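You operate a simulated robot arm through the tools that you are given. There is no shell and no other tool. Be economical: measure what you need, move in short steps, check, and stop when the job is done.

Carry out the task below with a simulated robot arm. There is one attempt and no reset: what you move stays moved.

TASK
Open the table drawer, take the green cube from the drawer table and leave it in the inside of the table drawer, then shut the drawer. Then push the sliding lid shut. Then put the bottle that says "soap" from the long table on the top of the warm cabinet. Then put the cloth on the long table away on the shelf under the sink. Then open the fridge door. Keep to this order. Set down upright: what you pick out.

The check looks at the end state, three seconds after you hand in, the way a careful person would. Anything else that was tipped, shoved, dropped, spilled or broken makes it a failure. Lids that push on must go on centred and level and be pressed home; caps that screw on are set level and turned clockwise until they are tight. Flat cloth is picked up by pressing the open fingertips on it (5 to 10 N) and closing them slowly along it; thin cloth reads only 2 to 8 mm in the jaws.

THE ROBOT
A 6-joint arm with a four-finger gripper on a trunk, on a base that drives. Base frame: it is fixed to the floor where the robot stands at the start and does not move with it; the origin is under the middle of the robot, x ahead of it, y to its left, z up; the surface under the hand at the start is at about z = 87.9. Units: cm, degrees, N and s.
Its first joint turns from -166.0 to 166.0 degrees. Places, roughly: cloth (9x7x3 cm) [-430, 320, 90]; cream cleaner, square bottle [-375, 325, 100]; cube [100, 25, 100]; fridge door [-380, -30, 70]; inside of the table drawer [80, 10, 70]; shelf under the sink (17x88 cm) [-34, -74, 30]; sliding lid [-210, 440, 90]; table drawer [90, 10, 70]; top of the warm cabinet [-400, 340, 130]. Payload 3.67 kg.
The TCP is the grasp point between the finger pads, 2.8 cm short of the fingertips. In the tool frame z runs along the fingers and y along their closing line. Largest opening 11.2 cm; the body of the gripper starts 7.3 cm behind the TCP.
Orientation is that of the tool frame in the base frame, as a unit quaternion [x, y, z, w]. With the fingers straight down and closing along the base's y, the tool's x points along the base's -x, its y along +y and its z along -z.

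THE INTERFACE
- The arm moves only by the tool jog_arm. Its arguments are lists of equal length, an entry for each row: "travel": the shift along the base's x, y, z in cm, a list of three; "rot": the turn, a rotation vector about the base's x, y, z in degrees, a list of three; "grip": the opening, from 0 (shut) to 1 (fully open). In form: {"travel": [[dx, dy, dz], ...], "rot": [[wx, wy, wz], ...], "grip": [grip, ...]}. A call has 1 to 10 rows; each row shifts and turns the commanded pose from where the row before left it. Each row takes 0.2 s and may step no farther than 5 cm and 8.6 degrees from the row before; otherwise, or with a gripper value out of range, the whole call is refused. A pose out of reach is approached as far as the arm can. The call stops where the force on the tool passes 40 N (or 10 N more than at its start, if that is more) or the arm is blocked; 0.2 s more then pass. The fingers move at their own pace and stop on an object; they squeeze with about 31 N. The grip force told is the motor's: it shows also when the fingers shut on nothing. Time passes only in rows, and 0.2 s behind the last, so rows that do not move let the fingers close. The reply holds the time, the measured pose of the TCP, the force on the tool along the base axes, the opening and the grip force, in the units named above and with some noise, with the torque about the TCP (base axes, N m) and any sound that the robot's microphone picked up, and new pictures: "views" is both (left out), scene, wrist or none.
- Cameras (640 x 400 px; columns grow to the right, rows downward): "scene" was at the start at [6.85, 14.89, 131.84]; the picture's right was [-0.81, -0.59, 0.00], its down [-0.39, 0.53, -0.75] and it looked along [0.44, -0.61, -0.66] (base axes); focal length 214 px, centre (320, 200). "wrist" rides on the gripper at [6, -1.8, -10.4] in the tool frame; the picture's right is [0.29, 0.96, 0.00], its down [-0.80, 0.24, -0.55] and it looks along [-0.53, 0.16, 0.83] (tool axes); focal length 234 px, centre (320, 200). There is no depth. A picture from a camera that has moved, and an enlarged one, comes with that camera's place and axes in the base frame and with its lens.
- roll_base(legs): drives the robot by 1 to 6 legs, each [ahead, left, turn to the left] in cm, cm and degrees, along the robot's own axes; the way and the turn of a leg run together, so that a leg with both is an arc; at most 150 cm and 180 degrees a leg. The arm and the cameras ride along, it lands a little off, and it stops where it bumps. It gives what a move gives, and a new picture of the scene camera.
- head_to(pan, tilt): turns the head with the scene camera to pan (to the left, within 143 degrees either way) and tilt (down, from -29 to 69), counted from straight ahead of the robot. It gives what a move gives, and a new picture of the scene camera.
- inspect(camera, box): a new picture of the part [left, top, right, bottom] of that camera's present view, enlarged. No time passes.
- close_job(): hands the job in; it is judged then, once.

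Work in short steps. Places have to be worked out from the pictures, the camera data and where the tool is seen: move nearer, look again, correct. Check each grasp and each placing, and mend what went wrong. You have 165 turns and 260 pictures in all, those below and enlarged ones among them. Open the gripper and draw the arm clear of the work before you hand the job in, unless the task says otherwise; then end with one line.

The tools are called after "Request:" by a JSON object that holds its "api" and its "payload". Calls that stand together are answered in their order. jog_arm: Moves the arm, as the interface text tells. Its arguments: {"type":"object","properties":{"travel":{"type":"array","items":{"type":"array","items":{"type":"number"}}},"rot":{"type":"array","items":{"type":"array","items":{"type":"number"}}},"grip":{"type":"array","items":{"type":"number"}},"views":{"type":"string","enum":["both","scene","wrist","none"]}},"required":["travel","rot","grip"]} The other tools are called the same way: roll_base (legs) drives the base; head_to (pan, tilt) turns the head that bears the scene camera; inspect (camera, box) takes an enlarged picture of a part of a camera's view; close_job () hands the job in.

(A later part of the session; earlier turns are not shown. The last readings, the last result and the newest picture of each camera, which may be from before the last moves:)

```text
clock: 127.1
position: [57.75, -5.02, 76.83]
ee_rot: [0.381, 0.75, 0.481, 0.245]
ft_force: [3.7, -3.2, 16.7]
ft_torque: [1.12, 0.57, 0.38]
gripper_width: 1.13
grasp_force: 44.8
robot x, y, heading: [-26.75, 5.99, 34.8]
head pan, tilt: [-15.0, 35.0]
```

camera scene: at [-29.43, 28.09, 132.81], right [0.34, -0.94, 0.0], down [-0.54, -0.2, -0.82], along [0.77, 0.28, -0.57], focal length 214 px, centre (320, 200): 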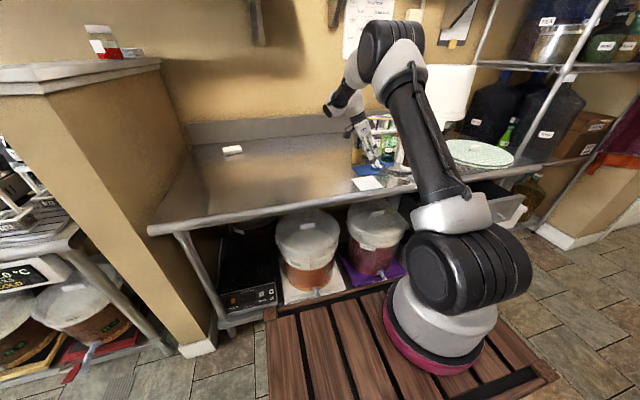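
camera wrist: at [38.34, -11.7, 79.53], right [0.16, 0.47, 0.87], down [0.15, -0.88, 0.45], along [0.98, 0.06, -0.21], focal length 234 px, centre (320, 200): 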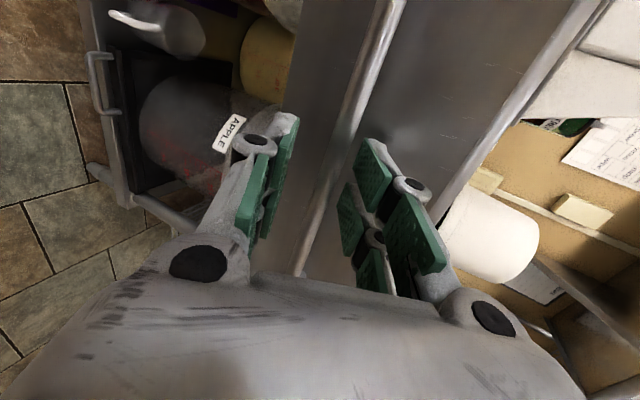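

Going smoothly. I continue until it meets its stop.

Request:
{"api": "jog_arm", "payload": {"travel": [[1.6, 1.15, 0], [1.6, 1.15, 0], [1.6, 1.15, 0], [1.6, 1.15, 0], [0.8, 0.56, 0], [0.8, 0.56, 0]], "rot": [[0, 0, 0], [0, 0, 0], [0, 0, 0], [0, 0, 0], [0, 0, 0], [0, 0, 0]], "grip": [0, 0, 0, 0, 0, 0], "views": "none"}}

```text
clock: 128.2
position: [64.1, -0.37, 76.77]
ee_rot: [0.382, 0.75, 0.481, 0.245]
ft_force: [-17.0, -3.5, 15.4]
ft_torque: [0.62, 0.34, 0.26]
gripper_width: 1.12
grasp_force: 44.8
robot x, y, heading: [-27.13, 5.99, 35.1]
head pan, tilt: [-15.0, 35.0]
stopped in row 5: the force on the tool passed its limit at 61 N (the readings are from after the stop); the commanded pose is now the measured one
```

Its stop is reached (travel 16.0 cm, as opened). One more light push, then release and back off.

Request:
{"api": "jog_arm", "payload": {"travel": [[0.4, 0.3, 0], [0.3, 0.2, 0]], "rot": [[0, 0, 0], [0, 0, 0]], "grip": [0, 0], "views": "none"}}

Request:
{"api": "jog_arm", "payload": {"travel": [[0, 0, 0], [0, 0, 0], [-1.5, -1.1, 0.85], [-2.2, -1.6, 1.3], [-2.2, -1.6, 1.3], [-2.2, -1.6, 1.3], [-1, -0.7, 4.5], [-1, -0.7, 4.5]], "rot": [[0, 0, 0], [0, 0, 0], [0, 0, 0], [0, 0, 0], [0, 0, 0], [0, 0, 0], [0, 0, 0], [0, 0, 0]], "grip": [0.33, 0.33, 0.33, 0.33, 0.33, 0.33, 0.33, 0.33], "views": "wrist"}}

Request:
{"api": "head_to", "payload": {"pan": -30, "tilt": 35}}

```text
clock: 128.9
position: [64.67, -0.12, 76.52]
ee_rot: [0.384, 0.751, 0.478, 0.244]
ft_force: [-10.3, -2.1, 9.6]
ft_torque: [0.04, -0.07, 0.06]
gripper_width: 1.08
grasp_force: 45.2
robot x, y, heading: [-27.25, 6.5, 34.9]
head pan, tilt: [-15.0, 35.0]
stopped in row 2: the force on the tool passed its limit at 51 N (the readings are from after the stop); the commanded pose is now the measured one
```

```text
clock: 130.7
position: [54.77, -7.44, 90.28]
ee_rot: [0.385, 0.751, 0.479, 0.242]
ft_force: [0.2, -0.3, -0.5]
ft_torque: [0.06, 0.03, 0.02]
gripper_width: 3.7
grasp_force: 0.1
robot x, y, heading: [-27.05, 5.85, 34.9]
head pan, tilt: [-15.0, 35.0]
camera wrist: at [43.14, -8.49, 93.0], right [0.16, 0.47, 0.87], down [0.14, -0.88, 0.45], along [0.98, 0.05, -0.21], focal length 234 px, centre (320, 200)
```

wrist: 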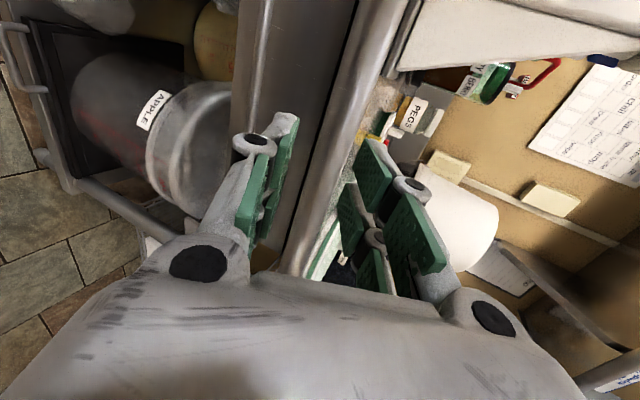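

```text
clock: 131.4
position: [54.75, -7.28, 90.24]
ee_rot: [0.384, 0.752, 0.477, 0.244]
ft_force: [-0.9, 0.3, 0.1]
ft_torque: [0.01, 0.01, 0.04]
gripper_width: 3.7
grasp_force: 0.0
robot x, y, heading: [-27.23, 6.43, 35.0]
head pan, tilt: [-30.0, 35.0]
camera scene: at [-28.92, 25.82, 132.81], right [0.09, -1.0, 0.0], down [-0.57, -0.05, -0.82], along [0.82, 0.07, -0.57], focal length 214 px, centre (320, 200)
```

scene: 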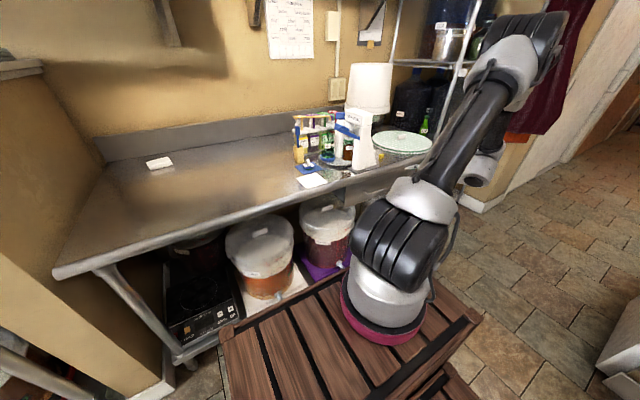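

The drawer is shut. I draw the arm in front of the trunk for travelling, then look about to find the way to the other places.

Request:
{"api": "jog_arm", "payload": {"travel": [[0, 0, 4.8], [0, 0, 4.8], [0, 0, 4.8], [0, 0, 4.8], [0, 0, 4.8], [0, 0, 4.8], [-2.0, 4.4, 0], [-2.0, 4.4, 0], [-2.0, 4.4, 0], [-2.0, 4.4, 0]], "rot": [[0, 0, 0], [0, 0, 0], [0, 0, 0], [0, 0, 0], [0, 0, 0], [0, 0, 0], [-5.49, 4.71, -2.69], [-5.49, 4.71, -2.69], [-5.49, 4.71, -2.69], [-5.49, 4.71, -2.69]], "grip": [0.33, 0.33, 0.33, 0.33, 0.33, 0.33, 0.33, 0.33, 0.33, 0.33], "views": "none"}}

Request:
{"api": "jog_arm", "payload": {"travel": [[-2.0, 4.4, 0], [-2.0, 4.4, 0], [-2.0, 4.4, 0], [-2.0, 4.4, 0], [-2.0, 4.4, 0], [-1, 4.4, 0]], "rot": [[-5.49, 4.71, -2.69], [-5.49, 4.71, -2.69], [-5.49, 4.71, -2.69], [-5.49, 4.71, -2.69], [-5.49, 4.71, -2.69], [0, 0, 8]], "grip": [0.33, 0.33, 0.33, 0.33, 0.33, 0.33], "views": "none"}}

Request:
{"api": "head_to", "payload": {"pan": 60, "tilt": 25}}

Request:
{"api": "head_to", "payload": {"pan": 130, "tilt": 25}}

Request:
{"api": "head_to", "payload": {"pan": -130, "tilt": 25}}

```text
clock: 133.7
position: [46.69, 10.12, 119.0]
ee_rot: [0.471, 0.819, 0.233, 0.23]
ft_force: [0.9, 0.1, 0.4]
ft_torque: [0.03, 0.01, 0.04]
gripper_width: 3.69
grasp_force: 0.0
robot x, y, heading: [-26.78, 5.96, 34.8]
head pan, tilt: [-30.0, 35.0]
```

```text
clock: 135.1
position: [35.36, 36.68, 118.95]
ee_rot: [0.474, 0.855, -0.08, 0.195]
ft_force: [0.4, -0.3, 0.0]
ft_torque: [0.03, 0.0, 0.02]
gripper_width: 3.68
grasp_force: 0.1
robot x, y, heading: [-26.9, 5.96, 34.6]
head pan, tilt: [-30.0, 35.0]
```

```text
clock: 136.7
position: [35.52, 36.69, 118.9]
ee_rot: [0.474, 0.855, -0.08, 0.196]
ft_force: [0.6, -0.3, 0.4]
ft_torque: [0.01, -0.02, -0.01]
gripper_width: 3.7
grasp_force: 0.0
robot x, y, heading: [-27.18, 6.0, 35.0]
head pan, tilt: [60.0, 25.0]
camera scene: at [-38.49, 34.24, 134.38], right [1.0, 0.09, 0.0], down [0.04, -0.42, -0.91], along [-0.08, 0.9, -0.42], focal length 214 px, centre (320, 200)
```

scene: 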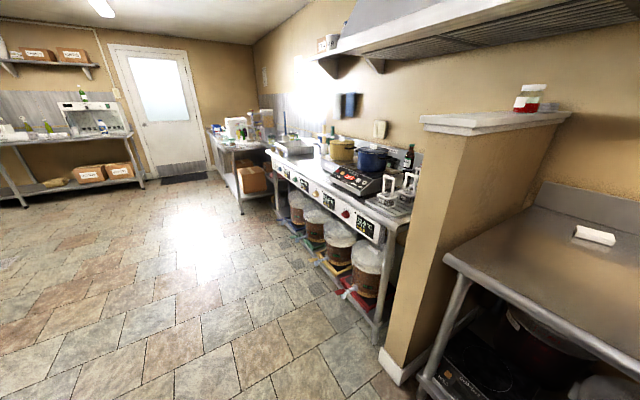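

```text
clock: 138.1
position: [35.49, 36.65, 119.02]
ee_rot: [0.474, 0.855, -0.08, 0.195]
ft_force: [-0.3, -0.8, 0.2]
ft_torque: [-0.01, 0.0, -0.01]
gripper_width: 3.76
grasp_force: 0.0
robot x, y, heading: [-27.13, 6.23, 35.1]
head pan, tilt: [130.0, 25.0]
camera scene: at [-46.59, 27.45, 134.38], right [0.26, 0.97, 0.0], down [0.41, -0.11, -0.91], along [-0.88, 0.24, -0.42], focal length 214 px, centre (320, 200)
```

scene: 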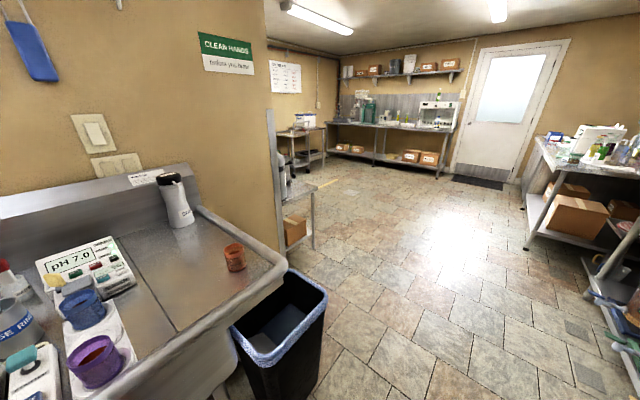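

```text
clock: 141.7
position: [35.46, 36.83, 119.07]
ee_rot: [0.475, 0.854, -0.08, 0.196]
ft_force: [0.3, 0.2, -0.3]
ft_torque: [0.01, -0.02, 0.04]
gripper_width: 3.68
grasp_force: 0.1
robot x, y, heading: [-26.67, 6.29, 35.3]
head pan, tilt: [-130.0, 25.0]
camera scene: at [-38.5, 15.88, 134.38], right [-1.0, 0.09, 0.0], down [0.04, 0.42, -0.91], along [-0.08, -0.9, -0.42], focal length 214 px, centre (320, 200)
```

scene: 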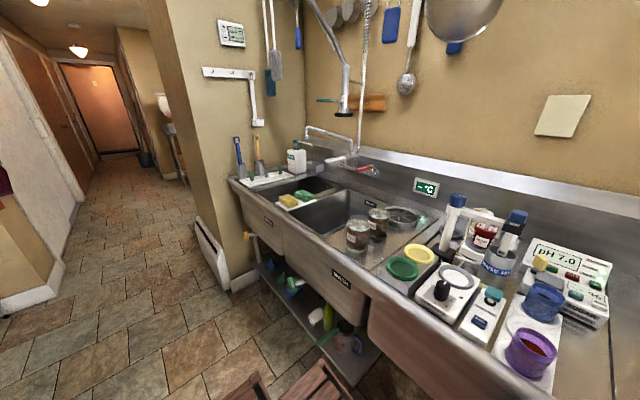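

The map is clear now: the sliding-lid table lies far to the left along the same line, the long table at the far door wall. I turn left and drive down the room.

Request:
{"api": "roll_base", "payload": {"legs": [[0, 0, 90], [140, 20, 0], [140, 15, 0]]}}

Request:
{"api": "head_to", "payload": {"pan": -40, "tilt": 25}}

```text
clock: 159.4
position: [-240.06, 287.48, 119.01]
ee_rot: [-0.245, 0.946, 0.076, 0.197]
ft_force: [-0.1, -0.1, 0.2]
ft_torque: [0.0, 0.0, 0.0]
gripper_width: 3.7
grasp_force: 0.2
robot x, y, heading: [-212.56, 223.6, 122.0]
head pan, tilt: [-130.0, 25.0]
camera scene: at [-222.89, 212.85, 134.38], right [-0.14, -0.99, 0.0], down [-0.42, 0.06, -0.91], along [0.9, -0.13, -0.42], focal length 214 px, centre (320, 200)
```

scene: 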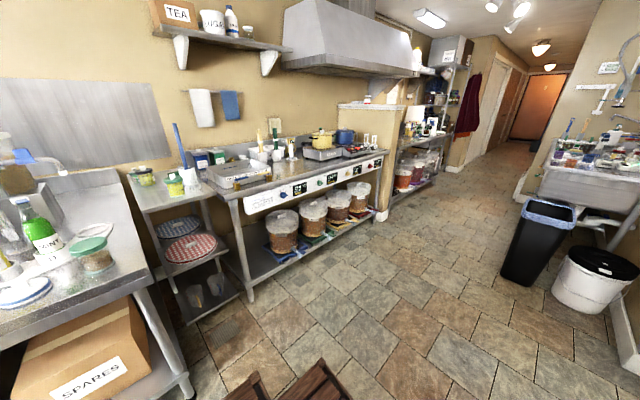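

```text
clock: 161.1
position: [-239.95, 287.5, 118.95]
ee_rot: [-0.245, 0.946, 0.077, 0.197]
ft_force: [-0.5, -0.6, 0.3]
ft_torque: [0.01, 0.01, -0.01]
gripper_width: 3.69
grasp_force: 0.0
robot x, y, heading: [-212.47, 223.37, 122.1]
head pan, tilt: [-40.0, 25.0]
camera scene: at [-230.74, 223.25, 134.38], right [0.99, -0.14, 0.0], down [-0.06, -0.42, -0.91], along [0.13, 0.9, -0.42], focal length 214 px, centre (320, 200)
```

scene: 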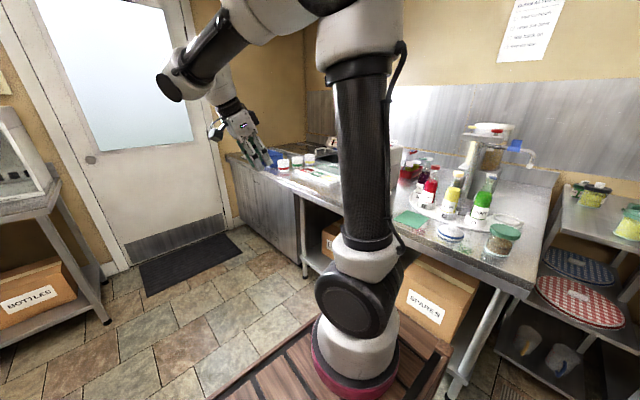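

The bottling table is to my right-front. I look for the sliding lid.

Request:
{"api": "inspect", "payload": {"camera": "scene", "box": [220, 130, 420, 255]}}

Request:
{"api": "inspect", "payload": {"camera": "scene", "box": [380, 110, 580, 290]}}

```text
3.20 times, centred on (320, 192) of scene
camera zoom: at [-230.74, 223.25, 134.38], right [0.99, -0.14, 0.0], down [-0.06, -0.42, -0.91], along [0.13, 0.9, -0.42], focal length 686 px, centre (320, 224)
```

zoom: 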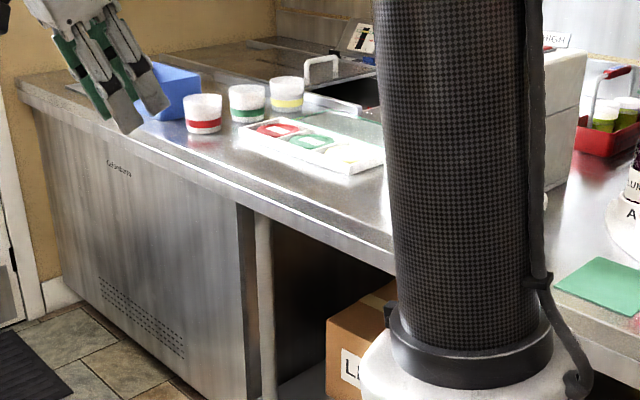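

```text
2.22 times, centred on (480, 200) of scene
camera zoom: at [-230.74, 223.25, 134.38], right [0.99, -0.14, 0.0], down [-0.06, -0.42, -0.91], along [0.13, 0.9, -0.42], focal length 477 px, centre (-36, 200)
```

zoom: 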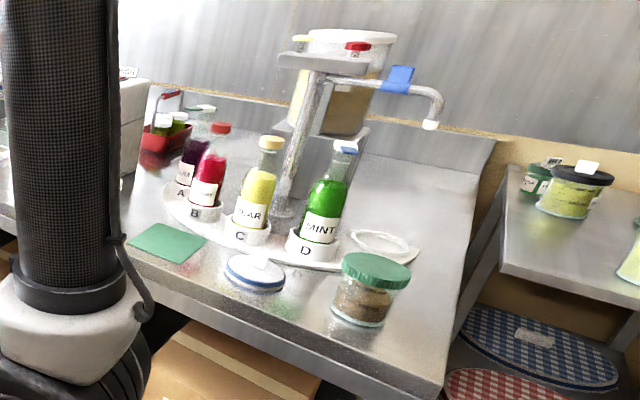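

The cold well with its sliding lid (handle near (-203,413)) is at the table's left end. I turn to face the table and move along it.

Request:
{"api": "roll_base", "payload": {"legs": [[0, 10, 0], [0, 0, -87], [0, 140, 0]]}}

Request:
{"api": "head_to", "payload": {"pan": -5, "tilt": 30}}

```text
clock: 172.7
position: [-235.81, 366.36, 119.06]
ee_rot: [0.484, 0.849, -0.082, 0.195]
ft_force: [0.2, -0.1, -1.3]
ft_torque: [-0.02, 0.05, 0.03]
gripper_width: 3.69
grasp_force: 0.1
robot x, y, heading: [-298.95, 337.71, 33.8]
head pan, tilt: [-40.0, 25.0]
camera scene: at [-300.05, 355.45, 134.38], right [-0.11, -0.99, 0.0], down [-0.42, 0.05, -0.91], along [0.9, -0.1, -0.42], focal length 214 px, centre (320, 200)
```

scene: 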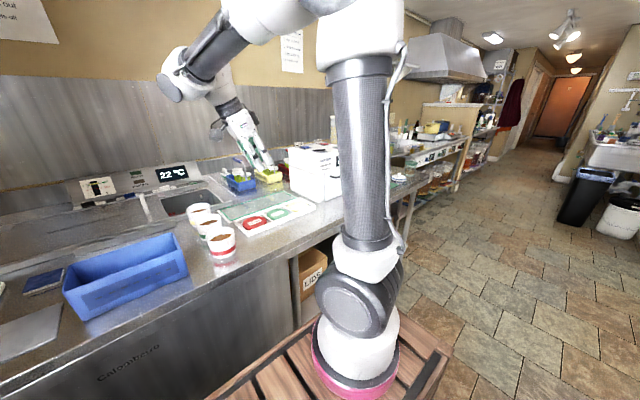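

```text
clock: 173.7
position: [-235.72, 366.43, 119.07]
ee_rot: [0.485, 0.849, -0.082, 0.194]
ft_force: [0.9, 0.4, 0.8]
ft_torque: [-0.03, 0.02, 0.04]
gripper_width: 3.72
grasp_force: 0.0
robot x, y, heading: [-299.05, 337.17, 33.6]
head pan, tilt: [-5.0, 30.0]
camera scene: at [-301.27, 360.8, 133.59], right [0.48, -0.88, 0.0], down [-0.44, -0.24, -0.87], along [0.76, 0.41, -0.5], focal length 214 px, centre (320, 200)
```

scene: 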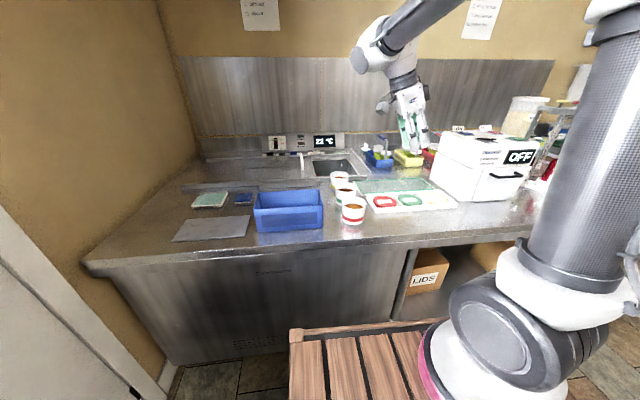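

Request:
{"api": "inspect", "payload": {"camera": "scene", "box": [180, 110, 440, 270]}}

```text
2.46 times, centred on (310, 190) of scene
camera zoom: at [-301.27, 360.8, 133.59], right [0.48, -0.88, 0.0], down [-0.44, -0.24, -0.87], along [0.76, 0.41, -0.5], focal length 528 px, centre (345, 225)
```

zoom: 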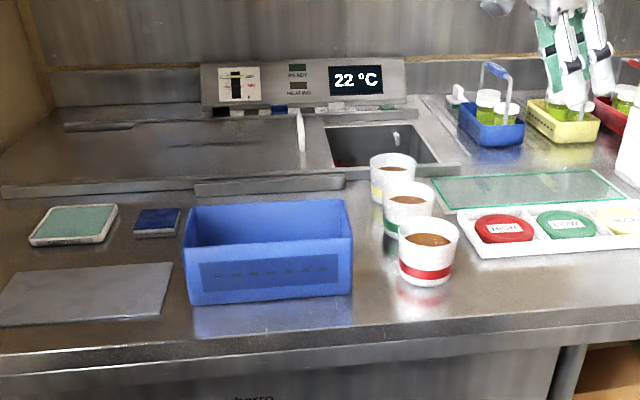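

The steel lid sits left of the well opening; its bar handle is near (-209.5,421), and it must slide right about 28 cm. I turn the tool to a forward tilt first.

Request:
{"api": "jog_arm", "payload": {"travel": [[0, 0, 1], [0, 0, 1], [0, 0, 1], [0, 0, 0], [0, 0, 0], [0, 0, 0], [0, 0, 0], [0, 0, 0], [0, 0, 0], [0, 0, 0]], "rot": [[-0.4, -0.5, 8.43], [-0.4, -0.5, 8.43], [-0.4, -0.5, 8.43], [-0.4, -0.5, 8.43], [-0.4, -0.5, 8.43], [-0.4, -0.5, 8.43], [-0.4, -0.5, 8.43], [-0.4, -0.5, 8.43], [-0.4, -0.5, 8.43], [-0.4, -0.5, 8.43]], "grip": [0, 0, 0, 0, 0, 0, 0, 0, 0, 0], "views": "none"}}

Request:
{"api": "roll_base", "payload": {"legs": [[15, 5, 1]]}}

```text
clock: 175.9
position: [-235.85, 366.27, 122.01]
ee_rot: [-0.216, 0.943, 0.062, 0.248]
ft_force: [-0.2, 0.3, -0.6]
ft_torque: [0.0, 0.03, 0.03]
gripper_width: 0.0
grasp_force: 30.8
robot x, y, heading: [-299.15, 337.25, 33.5]
head pan, tilt: [-5.0, 30.0]
```

```text
clock: 177.3
position: [-226.91, 379.86, 121.96]
ee_rot: [-0.222, 0.941, 0.064, 0.247]
ft_force: [-0.1, 0.0, 0.1]
ft_torque: [-0.01, 0.04, 0.0]
gripper_width: 0.0
grasp_force: 31.3
robot x, y, heading: [-289.52, 349.46, 34.8]
head pan, tilt: [-5.0, 30.0]
camera scene: at [-292.31, 373.2, 133.58], right [0.49, -0.87, 0.0], down [-0.43, -0.25, -0.87], along [0.75, 0.43, -0.5], focal length 214 px, centre (320, 200)
```

scene: 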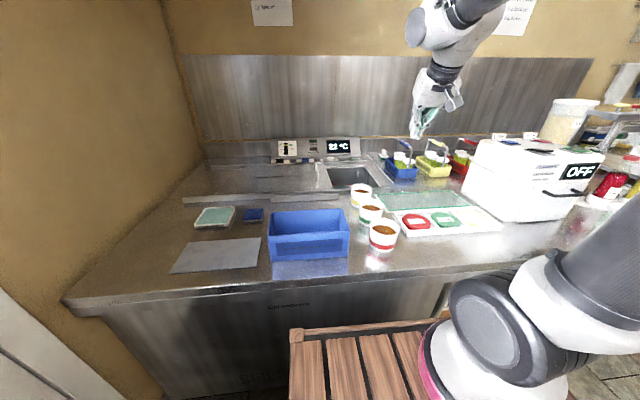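

I bring the hand forward to the left of the lid's handle, still high.

Request:
{"api": "jog_arm", "payload": {"travel": [[0.1, 4.8, -1], [0.1, 4.8, -1], [0.1, 4.8, -1], [0.1, 4.8, -1], [0.1, 4.8, -1], [0.1, 4.8, -1], [0.1, 4.8, -1], [0.1, 4.8, -1]], "rot": [[0, 0, 7], [0, 0, 0], [0, 0, 0], [0, 0, 0], [0, 0, 0], [0, 0, 0], [0, 0, 0], [0, 0, 0]], "grip": [0, 0, 0, 0, 0, 0, 0, 0], "views": "both"}}

Request:
{"api": "inspect", "payload": {"camera": "scene", "box": [200, 110, 440, 260]}}

```text
clock: 179.1
position: [-226.13, 418.11, 114.02]
ee_rot: [-0.278, 0.926, 0.081, 0.244]
ft_force: [0.4, -0.1, 1.5]
ft_torque: [0.0, 0.04, 0.03]
gripper_width: 0.03
grasp_force: 30.7
robot x, y, heading: [-289.16, 349.65, 34.6]
head pan, tilt: [-5.0, 30.0]
camera scene: at [-292.31, 373.15, 133.59], right [0.49, -0.87, 0.0], down [-0.43, -0.25, -0.87], along [0.75, 0.43, -0.5], focal length 214 px, centre (320, 200)
camera wrist: at [-233.66, 410.73, 119.98], right [-0.74, 0.66, -0.13], down [0.22, 0.42, 0.88], along [0.64, 0.62, -0.46], focal length 234 px, centre (320, 200)
```

scene: 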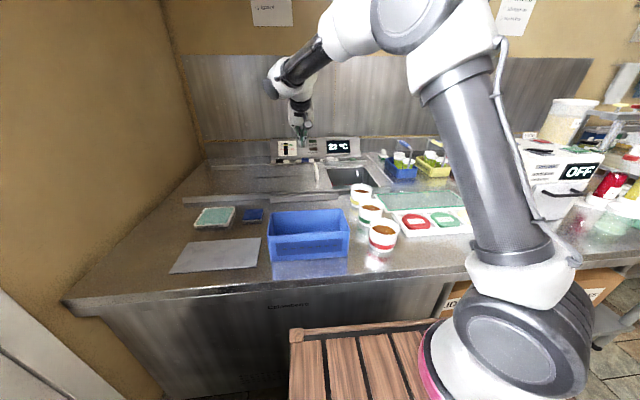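
wrist: 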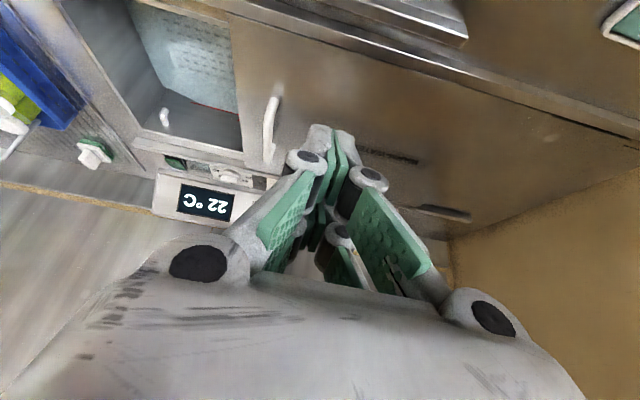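

```text
2.67 times, centred on (320, 185) of scene
camera zoom: at [-292.31, 373.15, 133.59], right [0.49, -0.87, 0.0], down [-0.43, -0.25, -0.87], along [0.75, 0.43, -0.5], focal length 572 px, centre (320, 240)
```

zoom: 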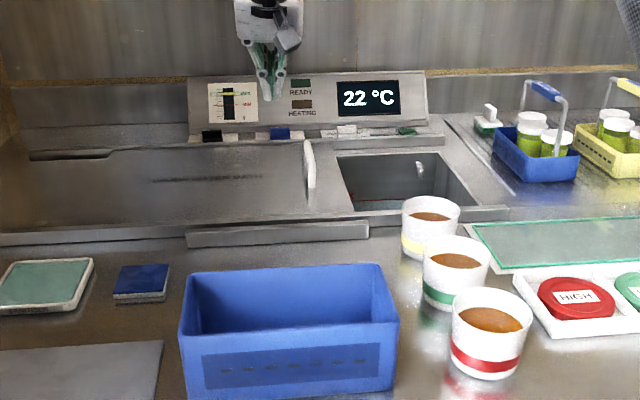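

The handle bar's centre is near (-205.5,424.5,91). I lower the closed fingertips just left of it.

Request:
{"api": "jog_arm", "payload": {"travel": [[3.3, 1.85, -3], [3.3, 1.85, -3], [3.3, 1.85, -3], [3.3, 1.85, -3], [3.4, 1.9, -3], [0, 0, -2.5]], "rot": [[0, 0, 0], [0, 0, 0], [0, 0, 0], [0, 0, 0], [0, 0, 0], [0, 0, 0]], "grip": [0, 0, 0, 0, 0, 0], "views": "both"}}

Request:
{"api": "inspect", "payload": {"camera": "scene", "box": [240, 120, 400, 220]}}

```text
clock: 180.5
position: [-209.44, 427.56, 96.68]
ee_rot: [-0.279, 0.926, 0.08, 0.244]
ft_force: [-0.2, -0.3, 0.5]
ft_torque: [0.01, 0.01, -0.01]
gripper_width: 0.01
grasp_force: 30.6
robot x, y, heading: [-289.87, 349.52, 34.4]
head pan, tilt: [-5.0, 30.0]
camera scene: at [-292.33, 373.19, 133.59], right [0.49, -0.87, 0.0], down [-0.43, -0.25, -0.87], along [0.75, 0.43, -0.5], focal length 214 px, centre (320, 200)
camera wrist: at [-216.94, 420.23, 102.65], right [-0.74, 0.66, -0.13], down [0.22, 0.42, 0.88], along [0.64, 0.62, -0.46], focal length 234 px, centre (320, 200)
```

scene: 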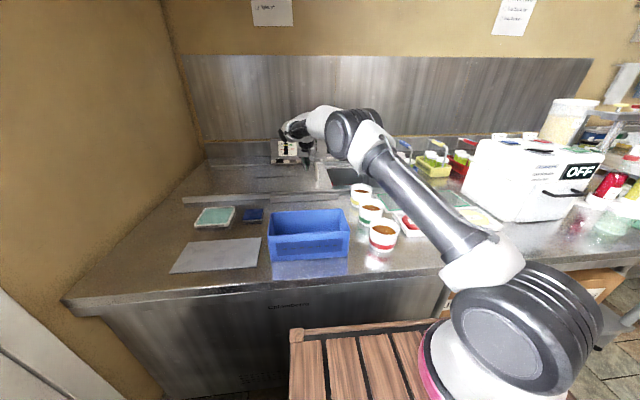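
wrist: 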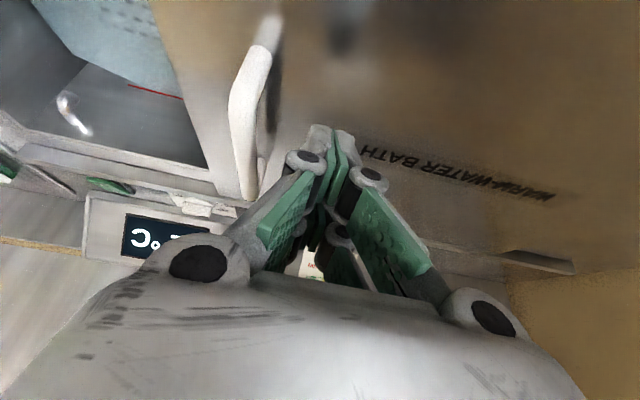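

```text
4.00 times, centred on (320, 170) of scene
camera zoom: at [-292.33, 373.19, 133.59], right [0.49, -0.87, 0.0], down [-0.43, -0.25, -0.87], along [0.75, 0.43, -0.5], focal length 858 px, centre (320, 320)
```

zoom: 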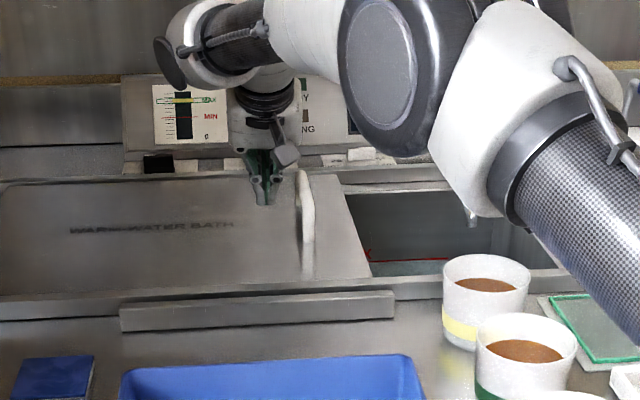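

The handle is a long bar (n≈56–85), so pushing at n≈70 is central. I lower 3 cm, then push right.

Request:
{"api": "jog_arm", "payload": {"travel": [[0, 0, -1.5], [0, 0, -1.2], [1.13, -1.65, 0], [1.13, -1.65, 0]], "rot": [[0, 0, 0], [0, 0, 0], [0, 0, 0], [0, 0, 0]], "grip": [0, 0, 0, 0], "views": "wrist"}}

```text
clock: 181.5
position: [-207.16, 424.25, 93.64]
ee_rot: [-0.279, 0.926, 0.079, 0.242]
ft_force: [-0.3, 0.2, -0.1]
ft_torque: [0.02, -0.01, -0.02]
gripper_width: 0.0
grasp_force: 31.2
robot x, y, heading: [-289.27, 349.66, 34.5]
head pan, tilt: [-5.0, 30.0]
camera wrist: at [-214.59, 416.91, 99.66], right [-0.74, 0.66, -0.13], down [0.22, 0.42, 0.88], along [0.63, 0.62, -0.46], focal length 234 px, centre (320, 200)
```

wrist: 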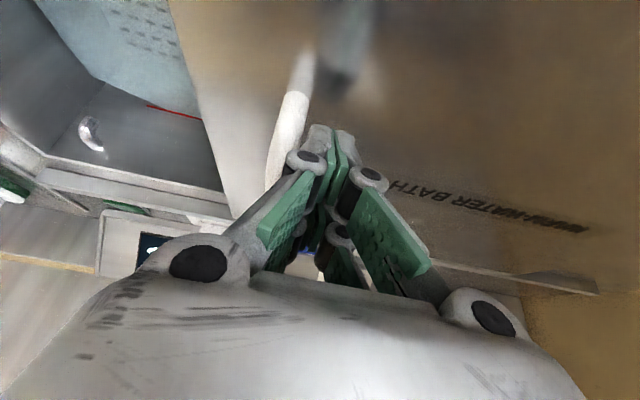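

About to touch. I push right in 2 cm steps.

Request:
{"api": "jog_arm", "payload": {"travel": [[1.13, -1.65, 0], [1.13, -1.65, 0], [1.13, -1.65, 0], [1.13, -1.65, 0], [1.13, -1.65, 0], [1.13, -1.65, 0], [1.13, -1.65, 0], [1.13, -1.65, 0]], "rot": [[0, 0, 0], [0, 0, 0], [0, 0, 0], [0, 0, 0], [0, 0, 0], [0, 0, 0], [0, 0, 0], [0, 0, 0]], "grip": [0, 0, 0, 0, 0, 0, 0, 0], "views": "both"}}

Request:
{"api": "inspect", "payload": {"camera": "scene", "box": [220, 110, 440, 248]}}

```text
clock: 183.3
position: [-198.14, 410.95, 93.64]
ee_rot: [-0.279, 0.926, 0.079, 0.243]
ft_force: [0.0, 1.1, -0.1]
ft_torque: [-0.05, -0.02, -0.02]
gripper_width: 0.0
grasp_force: 30.9
robot x, y, heading: [-289.41, 349.74, 34.5]
head pan, tilt: [-5.0, 30.0]
camera scene: at [-292.32, 373.22, 133.58], right [0.49, -0.87, 0.0], down [-0.43, -0.25, -0.87], along [0.75, 0.43, -0.5], focal length 214 px, centre (320, 200)
camera wrist: at [-205.57, 403.67, 99.61], right [-0.74, 0.66, -0.13], down [0.22, 0.42, 0.88], along [0.63, 0.62, -0.46], focal length 234 px, centre (320, 200)
```

scene: 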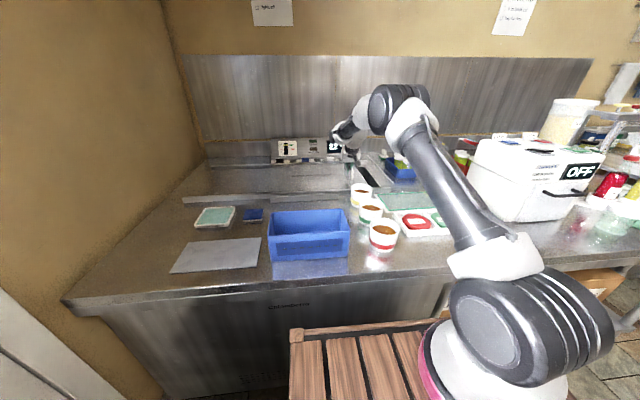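
wrist: 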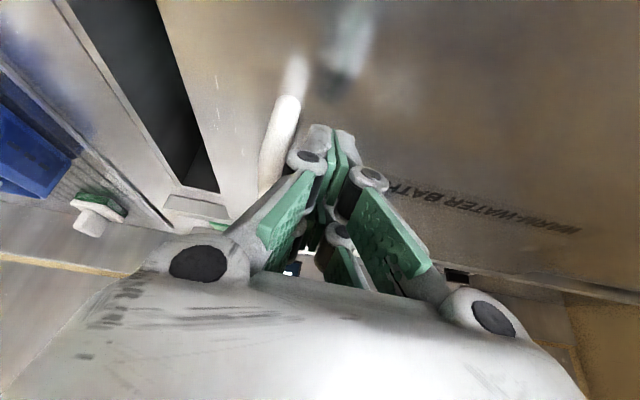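

```text
2.90 times, centred on (330, 179) of scene
camera zoom: at [-292.32, 373.22, 133.58], right [0.49, -0.87, 0.0], down [-0.43, -0.25, -0.87], along [0.75, 0.43, -0.5], focal length 622 px, centre (291, 261)
```

zoom: 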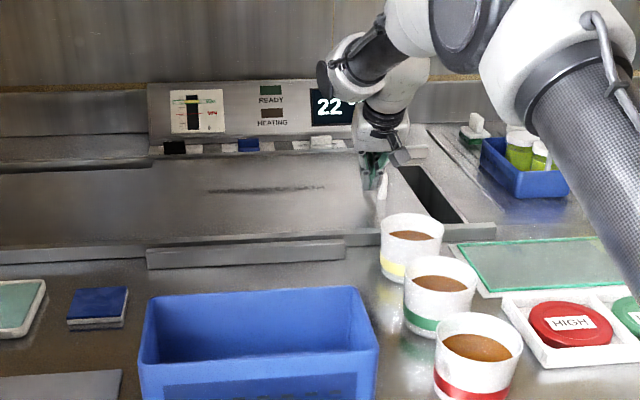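

Sliding freely; a gap of about 7 cm is left. I continue until the stop.

Request:
{"api": "jog_arm", "payload": {"travel": [[1.13, -1.65, 0], [1.13, -1.65, 0], [1.13, -1.65, 0], [0.57, -0.83, 0], [0.57, -0.83, 0], [0.57, -0.83, 0]], "rot": [[0, 0, 0], [0, 0, 0], [0, 0, 0], [0, 0, 0], [0, 0, 0], [0, 0, 0]], "grip": [0, 0, 0, 0, 0, 0], "views": "wrist"}}

Request:
{"api": "inspect", "payload": {"camera": "scene", "box": [280, 110, 440, 210]}}

```text
clock: 184.7
position: [-192.97, 403.7, 93.61]
ee_rot: [-0.279, 0.926, 0.079, 0.244]
ft_force: [0.0, -0.1, 0.5]
ft_torque: [0.01, 0.03, -0.03]
gripper_width: 0.0
grasp_force: 31.3
robot x, y, heading: [-289.78, 349.36, 34.3]
head pan, tilt: [-5.0, 30.0]
camera wrist: at [-200.46, 396.28, 99.68], right [-0.74, 0.66, -0.13], down [0.22, 0.42, 0.88], along [0.64, 0.62, -0.46], focal length 234 px, centre (320, 200)
```

wrist: 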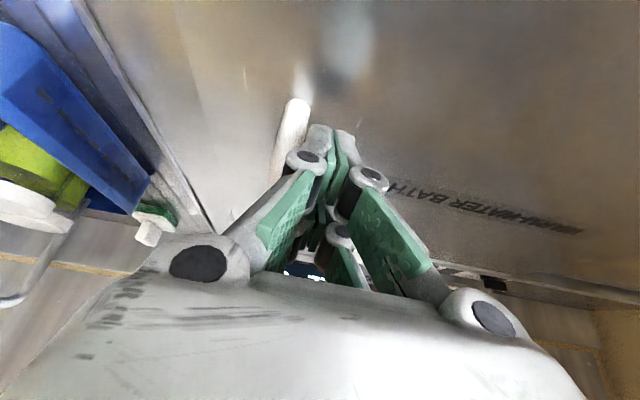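

```text
4.00 times, centred on (360, 160) of scene
camera zoom: at [-292.31, 373.21, 133.58], right [0.49, -0.87, 0.0], down [-0.43, -0.25, -0.87], along [0.75, 0.43, -0.5], focal length 858 px, centre (160, 360)
```

zoom: 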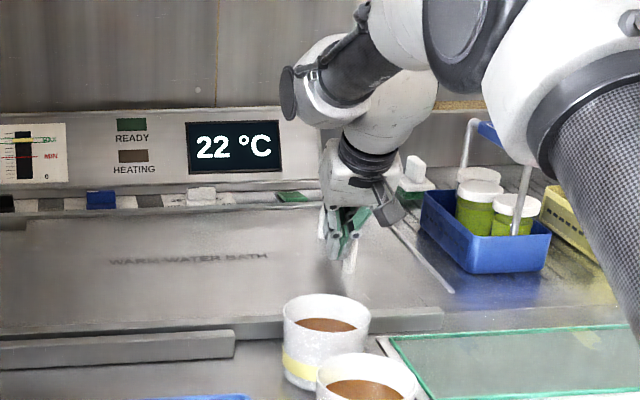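

The opening looks covered; I press on in small steps to find the stop.

Request:
{"api": "jog_arm", "payload": {"travel": [[0.28, -0.41, 0], [0.28, -0.41, 0], [0.28, -0.41, 0], [0.28, -0.41, 0]], "rot": [[0, 0, 0], [0, 0, 0], [0, 0, 0], [0, 0, 0]], "grip": [0, 0, 0, 0], "views": "wrist"}}

Request:
{"api": "inspect", "payload": {"camera": "wrist", "box": [60, 0, 380, 200]}}

```text
clock: 185.6
position: [-192.63, 403.1, 93.81]
ee_rot: [-0.282, 0.924, 0.081, 0.244]
ft_force: [-4.6, 3.9, 0.5]
ft_torque: [0.09, 0.04, 0.1]
gripper_width: 0.0
grasp_force: 31.4
robot x, y, heading: [-289.24, 350.07, 34.9]
head pan, tilt: [-5.0, 30.0]
stopped in row 4: the force on the tool passed its limit at 45 N (the readings are from after the stop); the commanded pose is now the measured one
camera wrist: at [-200.11, 395.69, 99.71], right [-0.75, 0.65, -0.13], down [0.22, 0.42, 0.88], along [0.63, 0.63, -0.46], focal length 234 px, centre (320, 200)
```

wrist: 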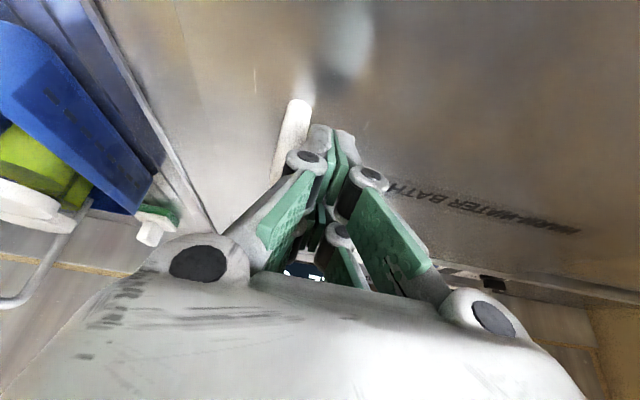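

```text
2.00 times, centred on (220, 100) of wrist
camera zoom: at [-200.11, 395.69, 99.71], right [-0.75, 0.65, -0.13], down [0.22, 0.42, 0.88], along [0.63, 0.63, -0.46], focal length 468 px, centre (520, 400)
```

zoom: 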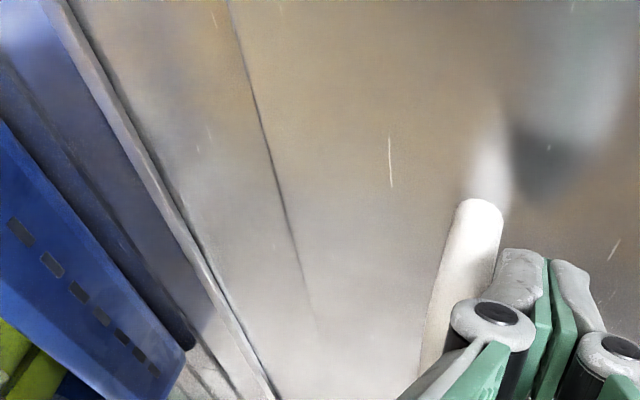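

The lid is against its stop: shut. I back off, lift and draw the arm in.

Request:
{"api": "jog_arm", "payload": {"travel": [[-0.6, 0.8, 0], [0, 0, 4.5], [-0.5, -0.4, 4.5], [-2.5, -1.7, 3.5], [-3.3, -2.3, 2.5], [-3.3, -2.3, 2.5], [-3.8, -2.6, 1], [-3.8, -2.6, 1], [-3.8, -2.6, 1], [-3.8, -2.6, 1]], "rot": [[0, 0, 0], [0, 0, 0], [0, 0, 0], [0, 0, 0], [0, 0, 0], [0, 0, 0], [0, 0, 0], [0, 0, 0], [0, 0, 0], [0, 0, 0]], "grip": [0, 0, 0, 0, 0, 0, 0, 0, 0, 0], "views": "scene"}}

Request:
{"api": "head_to", "payload": {"pan": 120, "tilt": 20}}

```text
clock: 187.8
position: [-218.1, 386.66, 115.15]
ee_rot: [-0.282, 0.925, 0.082, 0.242]
ft_force: [1.5, 0.1, -0.7]
ft_torque: [-0.06, 0.0, -0.02]
gripper_width: 0.0
grasp_force: 30.9
robot x, y, heading: [-289.69, 349.69, 34.8]
head pan, tilt: [-5.0, 30.0]
camera scene: at [-292.31, 373.28, 133.58], right [0.49, -0.87, 0.0], down [-0.43, -0.25, -0.87], along [0.75, 0.43, -0.5], focal length 214 px, centre (320, 200)
```

scene: 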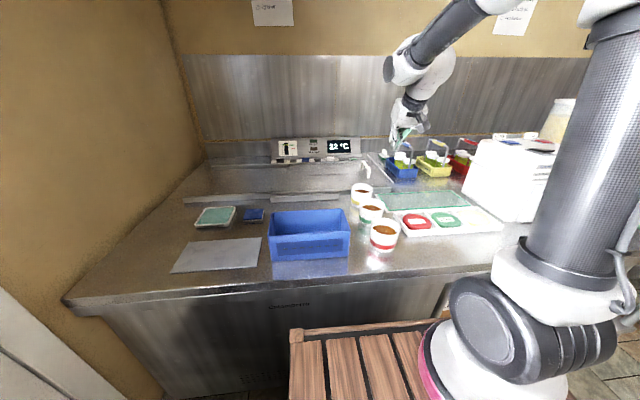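

```text
clock: 189.8
position: [-218.25, 386.69, 115.23]
ee_rot: [-0.281, 0.925, 0.081, 0.243]
ft_force: [0.5, 0.2, -0.2]
ft_torque: [0.04, -0.03, -0.01]
gripper_width: 0.01
grasp_force: 31.0
robot x, y, heading: [-289.27, 349.55, 34.4]
head pan, tilt: [120.0, 20.0]
camera scene: at [-308.64, 372.75, 135.19], right [0.43, 0.9, 0.0], down [0.31, -0.15, -0.94], along [-0.85, 0.4, -0.34], focal length 214 px, centre (320, 200)
```

scene: 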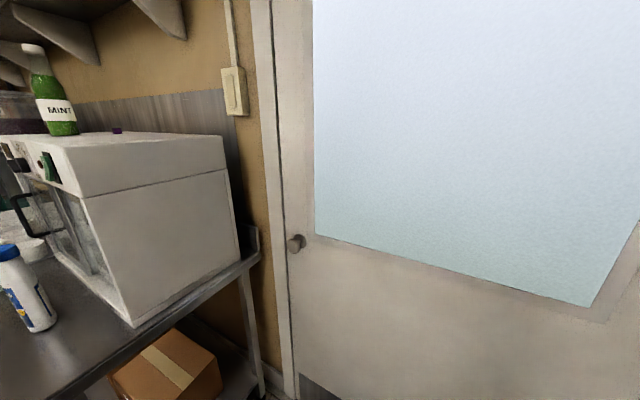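

The lid is shut. The warm cabinet stands on the long table by the door. I drive clear and turn to face the long table.

Request:
{"api": "roll_base", "payload": {"legs": [[-5, -65, 0], [-100, 0, 0], [0, 0, 90]]}}

Request:
{"api": "head_to", "payload": {"pan": 0, "tilt": 20}}

```text
clock: 192.5
position: [-194.64, 346.16, 115.31]
ee_rot: [-0.278, 0.925, 0.089, 0.242]
ft_force: [-5.7, 5.9, 2.6]
ft_torque: [0.13, 0.17, -0.1]
gripper_width: 0.0
grasp_force: 31.6
robot x, y, heading: [-265.79, 308.58, 34.3]
head pan, tilt: [120.0, 20.0]
stopped in leg 1: the force on the tool passed its limit at 113 N (the readings are from after the stop); the commanded pose is now the measured one
camera scene: at [-284.86, 332.07, 135.18], right [0.43, 0.9, 0.0], down [0.31, -0.15, -0.94], along [-0.85, 0.41, -0.34], focal length 214 px, centre (320, 200)
```

scene: 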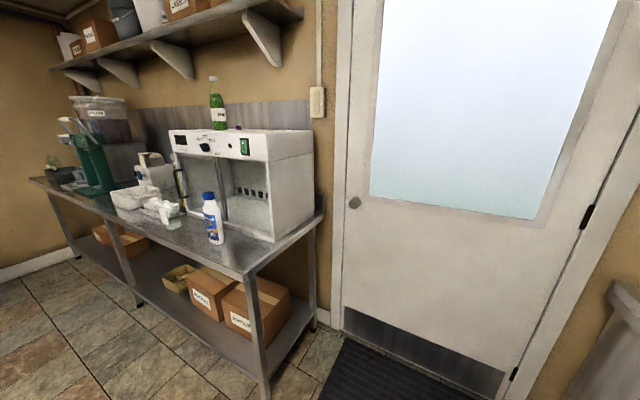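

```text
clock: 194.5
position: [-194.67, 346.06, 115.18]
ee_rot: [-0.277, 0.925, 0.088, 0.243]
ft_force: [-8.4, 12.8, 0.4]
ft_torque: [0.36, 0.28, -0.13]
gripper_width: 0.0
grasp_force: 31.6
robot x, y, heading: [-265.78, 308.65, 34.2]
head pan, tilt: [0.0, 20.0]
camera scene: at [-268.78, 333.32, 135.18], right [0.56, -0.83, 0.0], down [-0.28, -0.19, -0.94], along [0.78, 0.53, -0.34], focal length 214 px, centre (320, 200)
```

scene: 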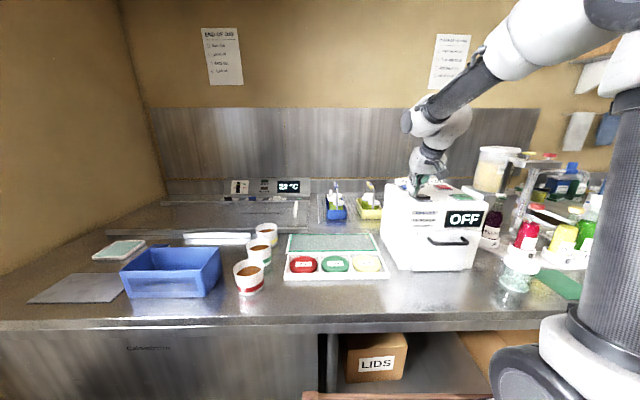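

I forgot the hand was over the table: it bumped the white box. I look closely before moving.

Request:
{"api": "inspect", "payload": {"camera": "scene", "box": [340, 90, 540, 290]}}

Request:
{"api": "inspect", "payload": {"camera": "wrist", "box": [0, 0, 640, 400]}}

```text
2.00 times, centred on (440, 190) of scene
camera zoom: at [-268.78, 333.32, 135.18], right [0.56, -0.83, 0.0], down [-0.28, -0.19, -0.94], along [0.78, 0.53, -0.34], focal length 429 px, centre (80, 220)
```

zoom: 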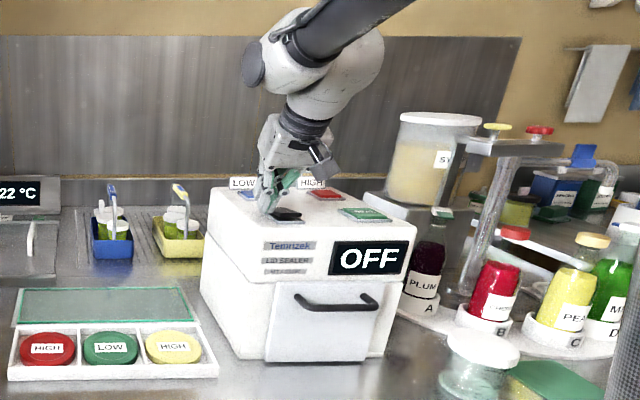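

```text
1.00 times, centred on (320, 200) of wrist (not enlarged: the box is as wide or as high as the picture)
camera zoom: at [-202.04, 338.69, 121.17], right [-0.74, 0.66, -0.12], down [0.23, 0.41, 0.88], along [0.63, 0.63, -0.45], focal length 234 px, centre (320, 200)
```

zoom: 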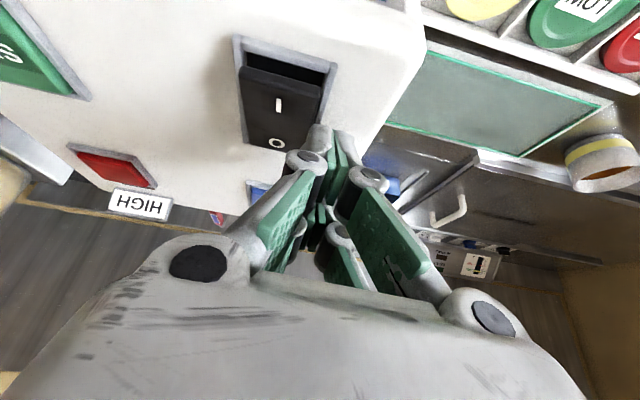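

Triangulating the "OFF" sign gives (-187.6,329.2) before and (-188.6,330.2) now, so the sealer hasn't moved; the tips only caught its switch, and it still says OFF. I ease off, lift and draw the arm back off the table.

Request:
{"api": "jog_arm", "payload": {"travel": [[-0.3, 0.4, 1], [0, 0, 4], [0, 0, 4.5], [-3, -2, 2], [-3.5, -2.4, 1], [-3.5, -2.4, 1], [-3.5, -2.4, 0], [-3, -2, 0]], "rot": [[0, 0, 0], [0, 0, 0], [0, 0, 0], [0, 0, 0], [0, 0, 0], [0, 0, 0], [0, 0, 0], [0, 0, 0]], "grip": [0, 0, 0, 0, 0, 0, 0, 0], "views": "wrist"}}

Request:
{"api": "inspect", "payload": {"camera": "scene", "box": [340, 90, 540, 290]}}

```text
clock: 196.3
position: [-211.23, 335.17, 128.67]
ee_rot: [-0.277, 0.926, 0.088, 0.242]
ft_force: [0.4, 0.4, -0.1]
ft_torque: [-0.02, 0.04, -0.01]
gripper_width: 0.02
grasp_force: 31.1
robot x, y, heading: [-265.74, 309.18, 34.2]
head pan, tilt: [0.0, 20.0]
camera wrist: at [-218.7, 327.85, 134.61], right [-0.74, 0.66, -0.12], down [0.23, 0.41, 0.88], along [0.63, 0.63, -0.45], focal length 234 px, centre (320, 200)
```

wrist: 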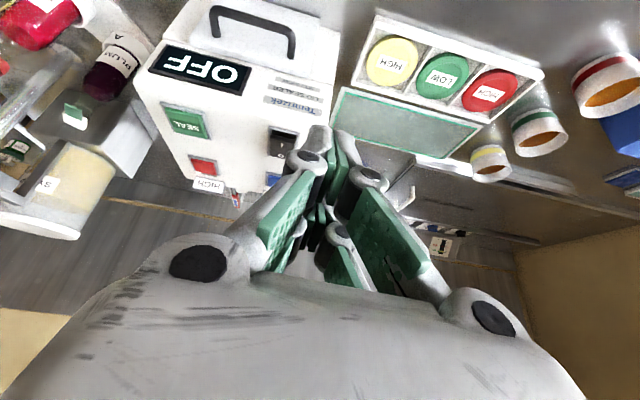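

```text
2.00 times, centred on (440, 190) of scene
camera zoom: at [-268.7, 333.3, 135.19], right [0.56, -0.83, 0.0], down [-0.28, -0.19, -0.94], along [0.78, 0.53, -0.34], focal length 429 px, centre (80, 220)
```

zoom: 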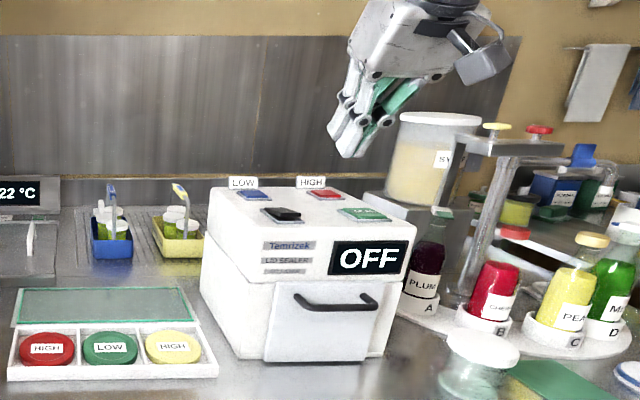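

All is as it was. I back well away, then turn to face the long table.

Request:
{"api": "roll_base", "payload": {"legs": [[-110, -18, 0], [0, 0, 90]]}}

Request:
{"api": "head_to", "payload": {"pan": 0, "tilt": 22}}

```text
clock: 206.0
position: [-375.36, 285.52, 128.79]
ee_rot: [0.848, -0.462, -0.233, -0.11]
ft_force: [0.0, -0.1, 0.2]
ft_torque: [0.02, -0.02, -0.02]
gripper_width: 0.0
grasp_force: 31.2
robot x, y, heading: [-349.6, 230.34, 123.9]
head pan, tilt: [0.0, 20.0]
camera scene: at [-373.78, 228.36, 135.19], right [0.83, 0.56, 0.0], down [0.19, -0.28, -0.94], along [-0.52, 0.78, -0.34], focal length 214 px, centre (320, 200)
```

scene: 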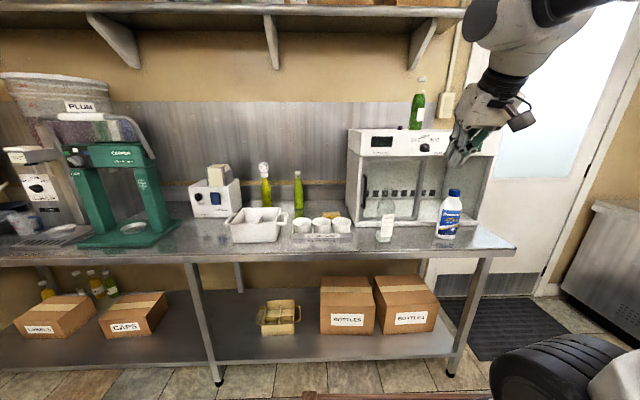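

```text
clock: 206.6
position: [-375.4, 285.44, 128.73]
ee_rot: [0.848, -0.463, -0.234, -0.111]
ft_force: [0.5, -0.5, -0.3]
ft_torque: [0.0, -0.01, -0.03]
gripper_width: 0.01
grasp_force: 31.0
robot x, y, heading: [-349.44, 230.8, 124.0]
head pan, tilt: [0.0, 22.0]
camera scene: at [-373.76, 228.33, 134.87], right [0.83, 0.56, 0.0], down [0.21, -0.31, -0.93], along [-0.52, 0.77, -0.37], focal length 214 px, centre (320, 200)
```

scene: 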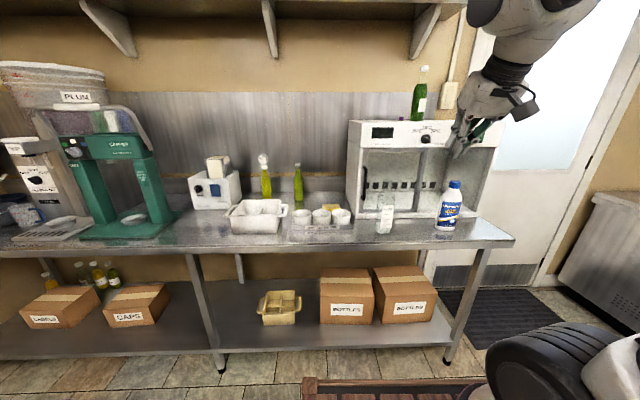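

Request:
{"api": "inspect", "payload": {"camera": "scene", "box": [180, 120, 500, 260]}}

Request:
{"api": "inspect", "payload": {"camera": "scene", "box": [340, 160, 500, 260]}}

```text
2.00 times, centred on (340, 190) of scene
camera zoom: at [-373.76, 228.33, 134.87], right [0.83, 0.56, 0.0], down [0.21, -0.31, -0.93], along [-0.52, 0.77, -0.37], focal length 429 px, centre (280, 220)
```

zoom: 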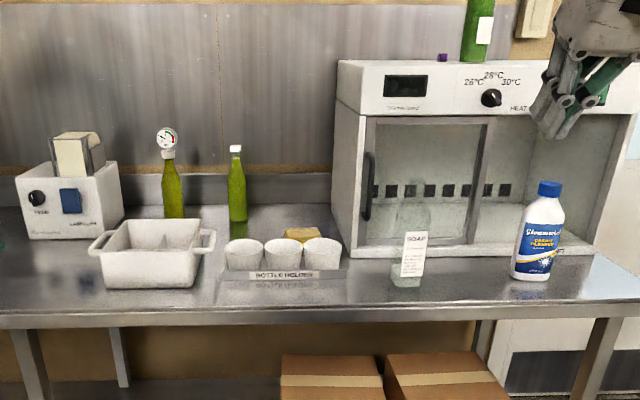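

```text
4.00 times, centred on (420, 210) of scene
camera zoom: at [-373.76, 228.33, 134.87], right [0.83, 0.56, 0.0], down [0.21, -0.31, -0.93], along [-0.52, 0.77, -0.37], focal length 858 px, centre (-80, 160)
```

zoom: 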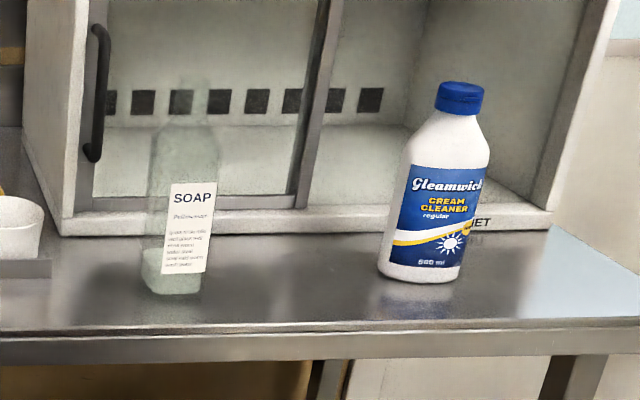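

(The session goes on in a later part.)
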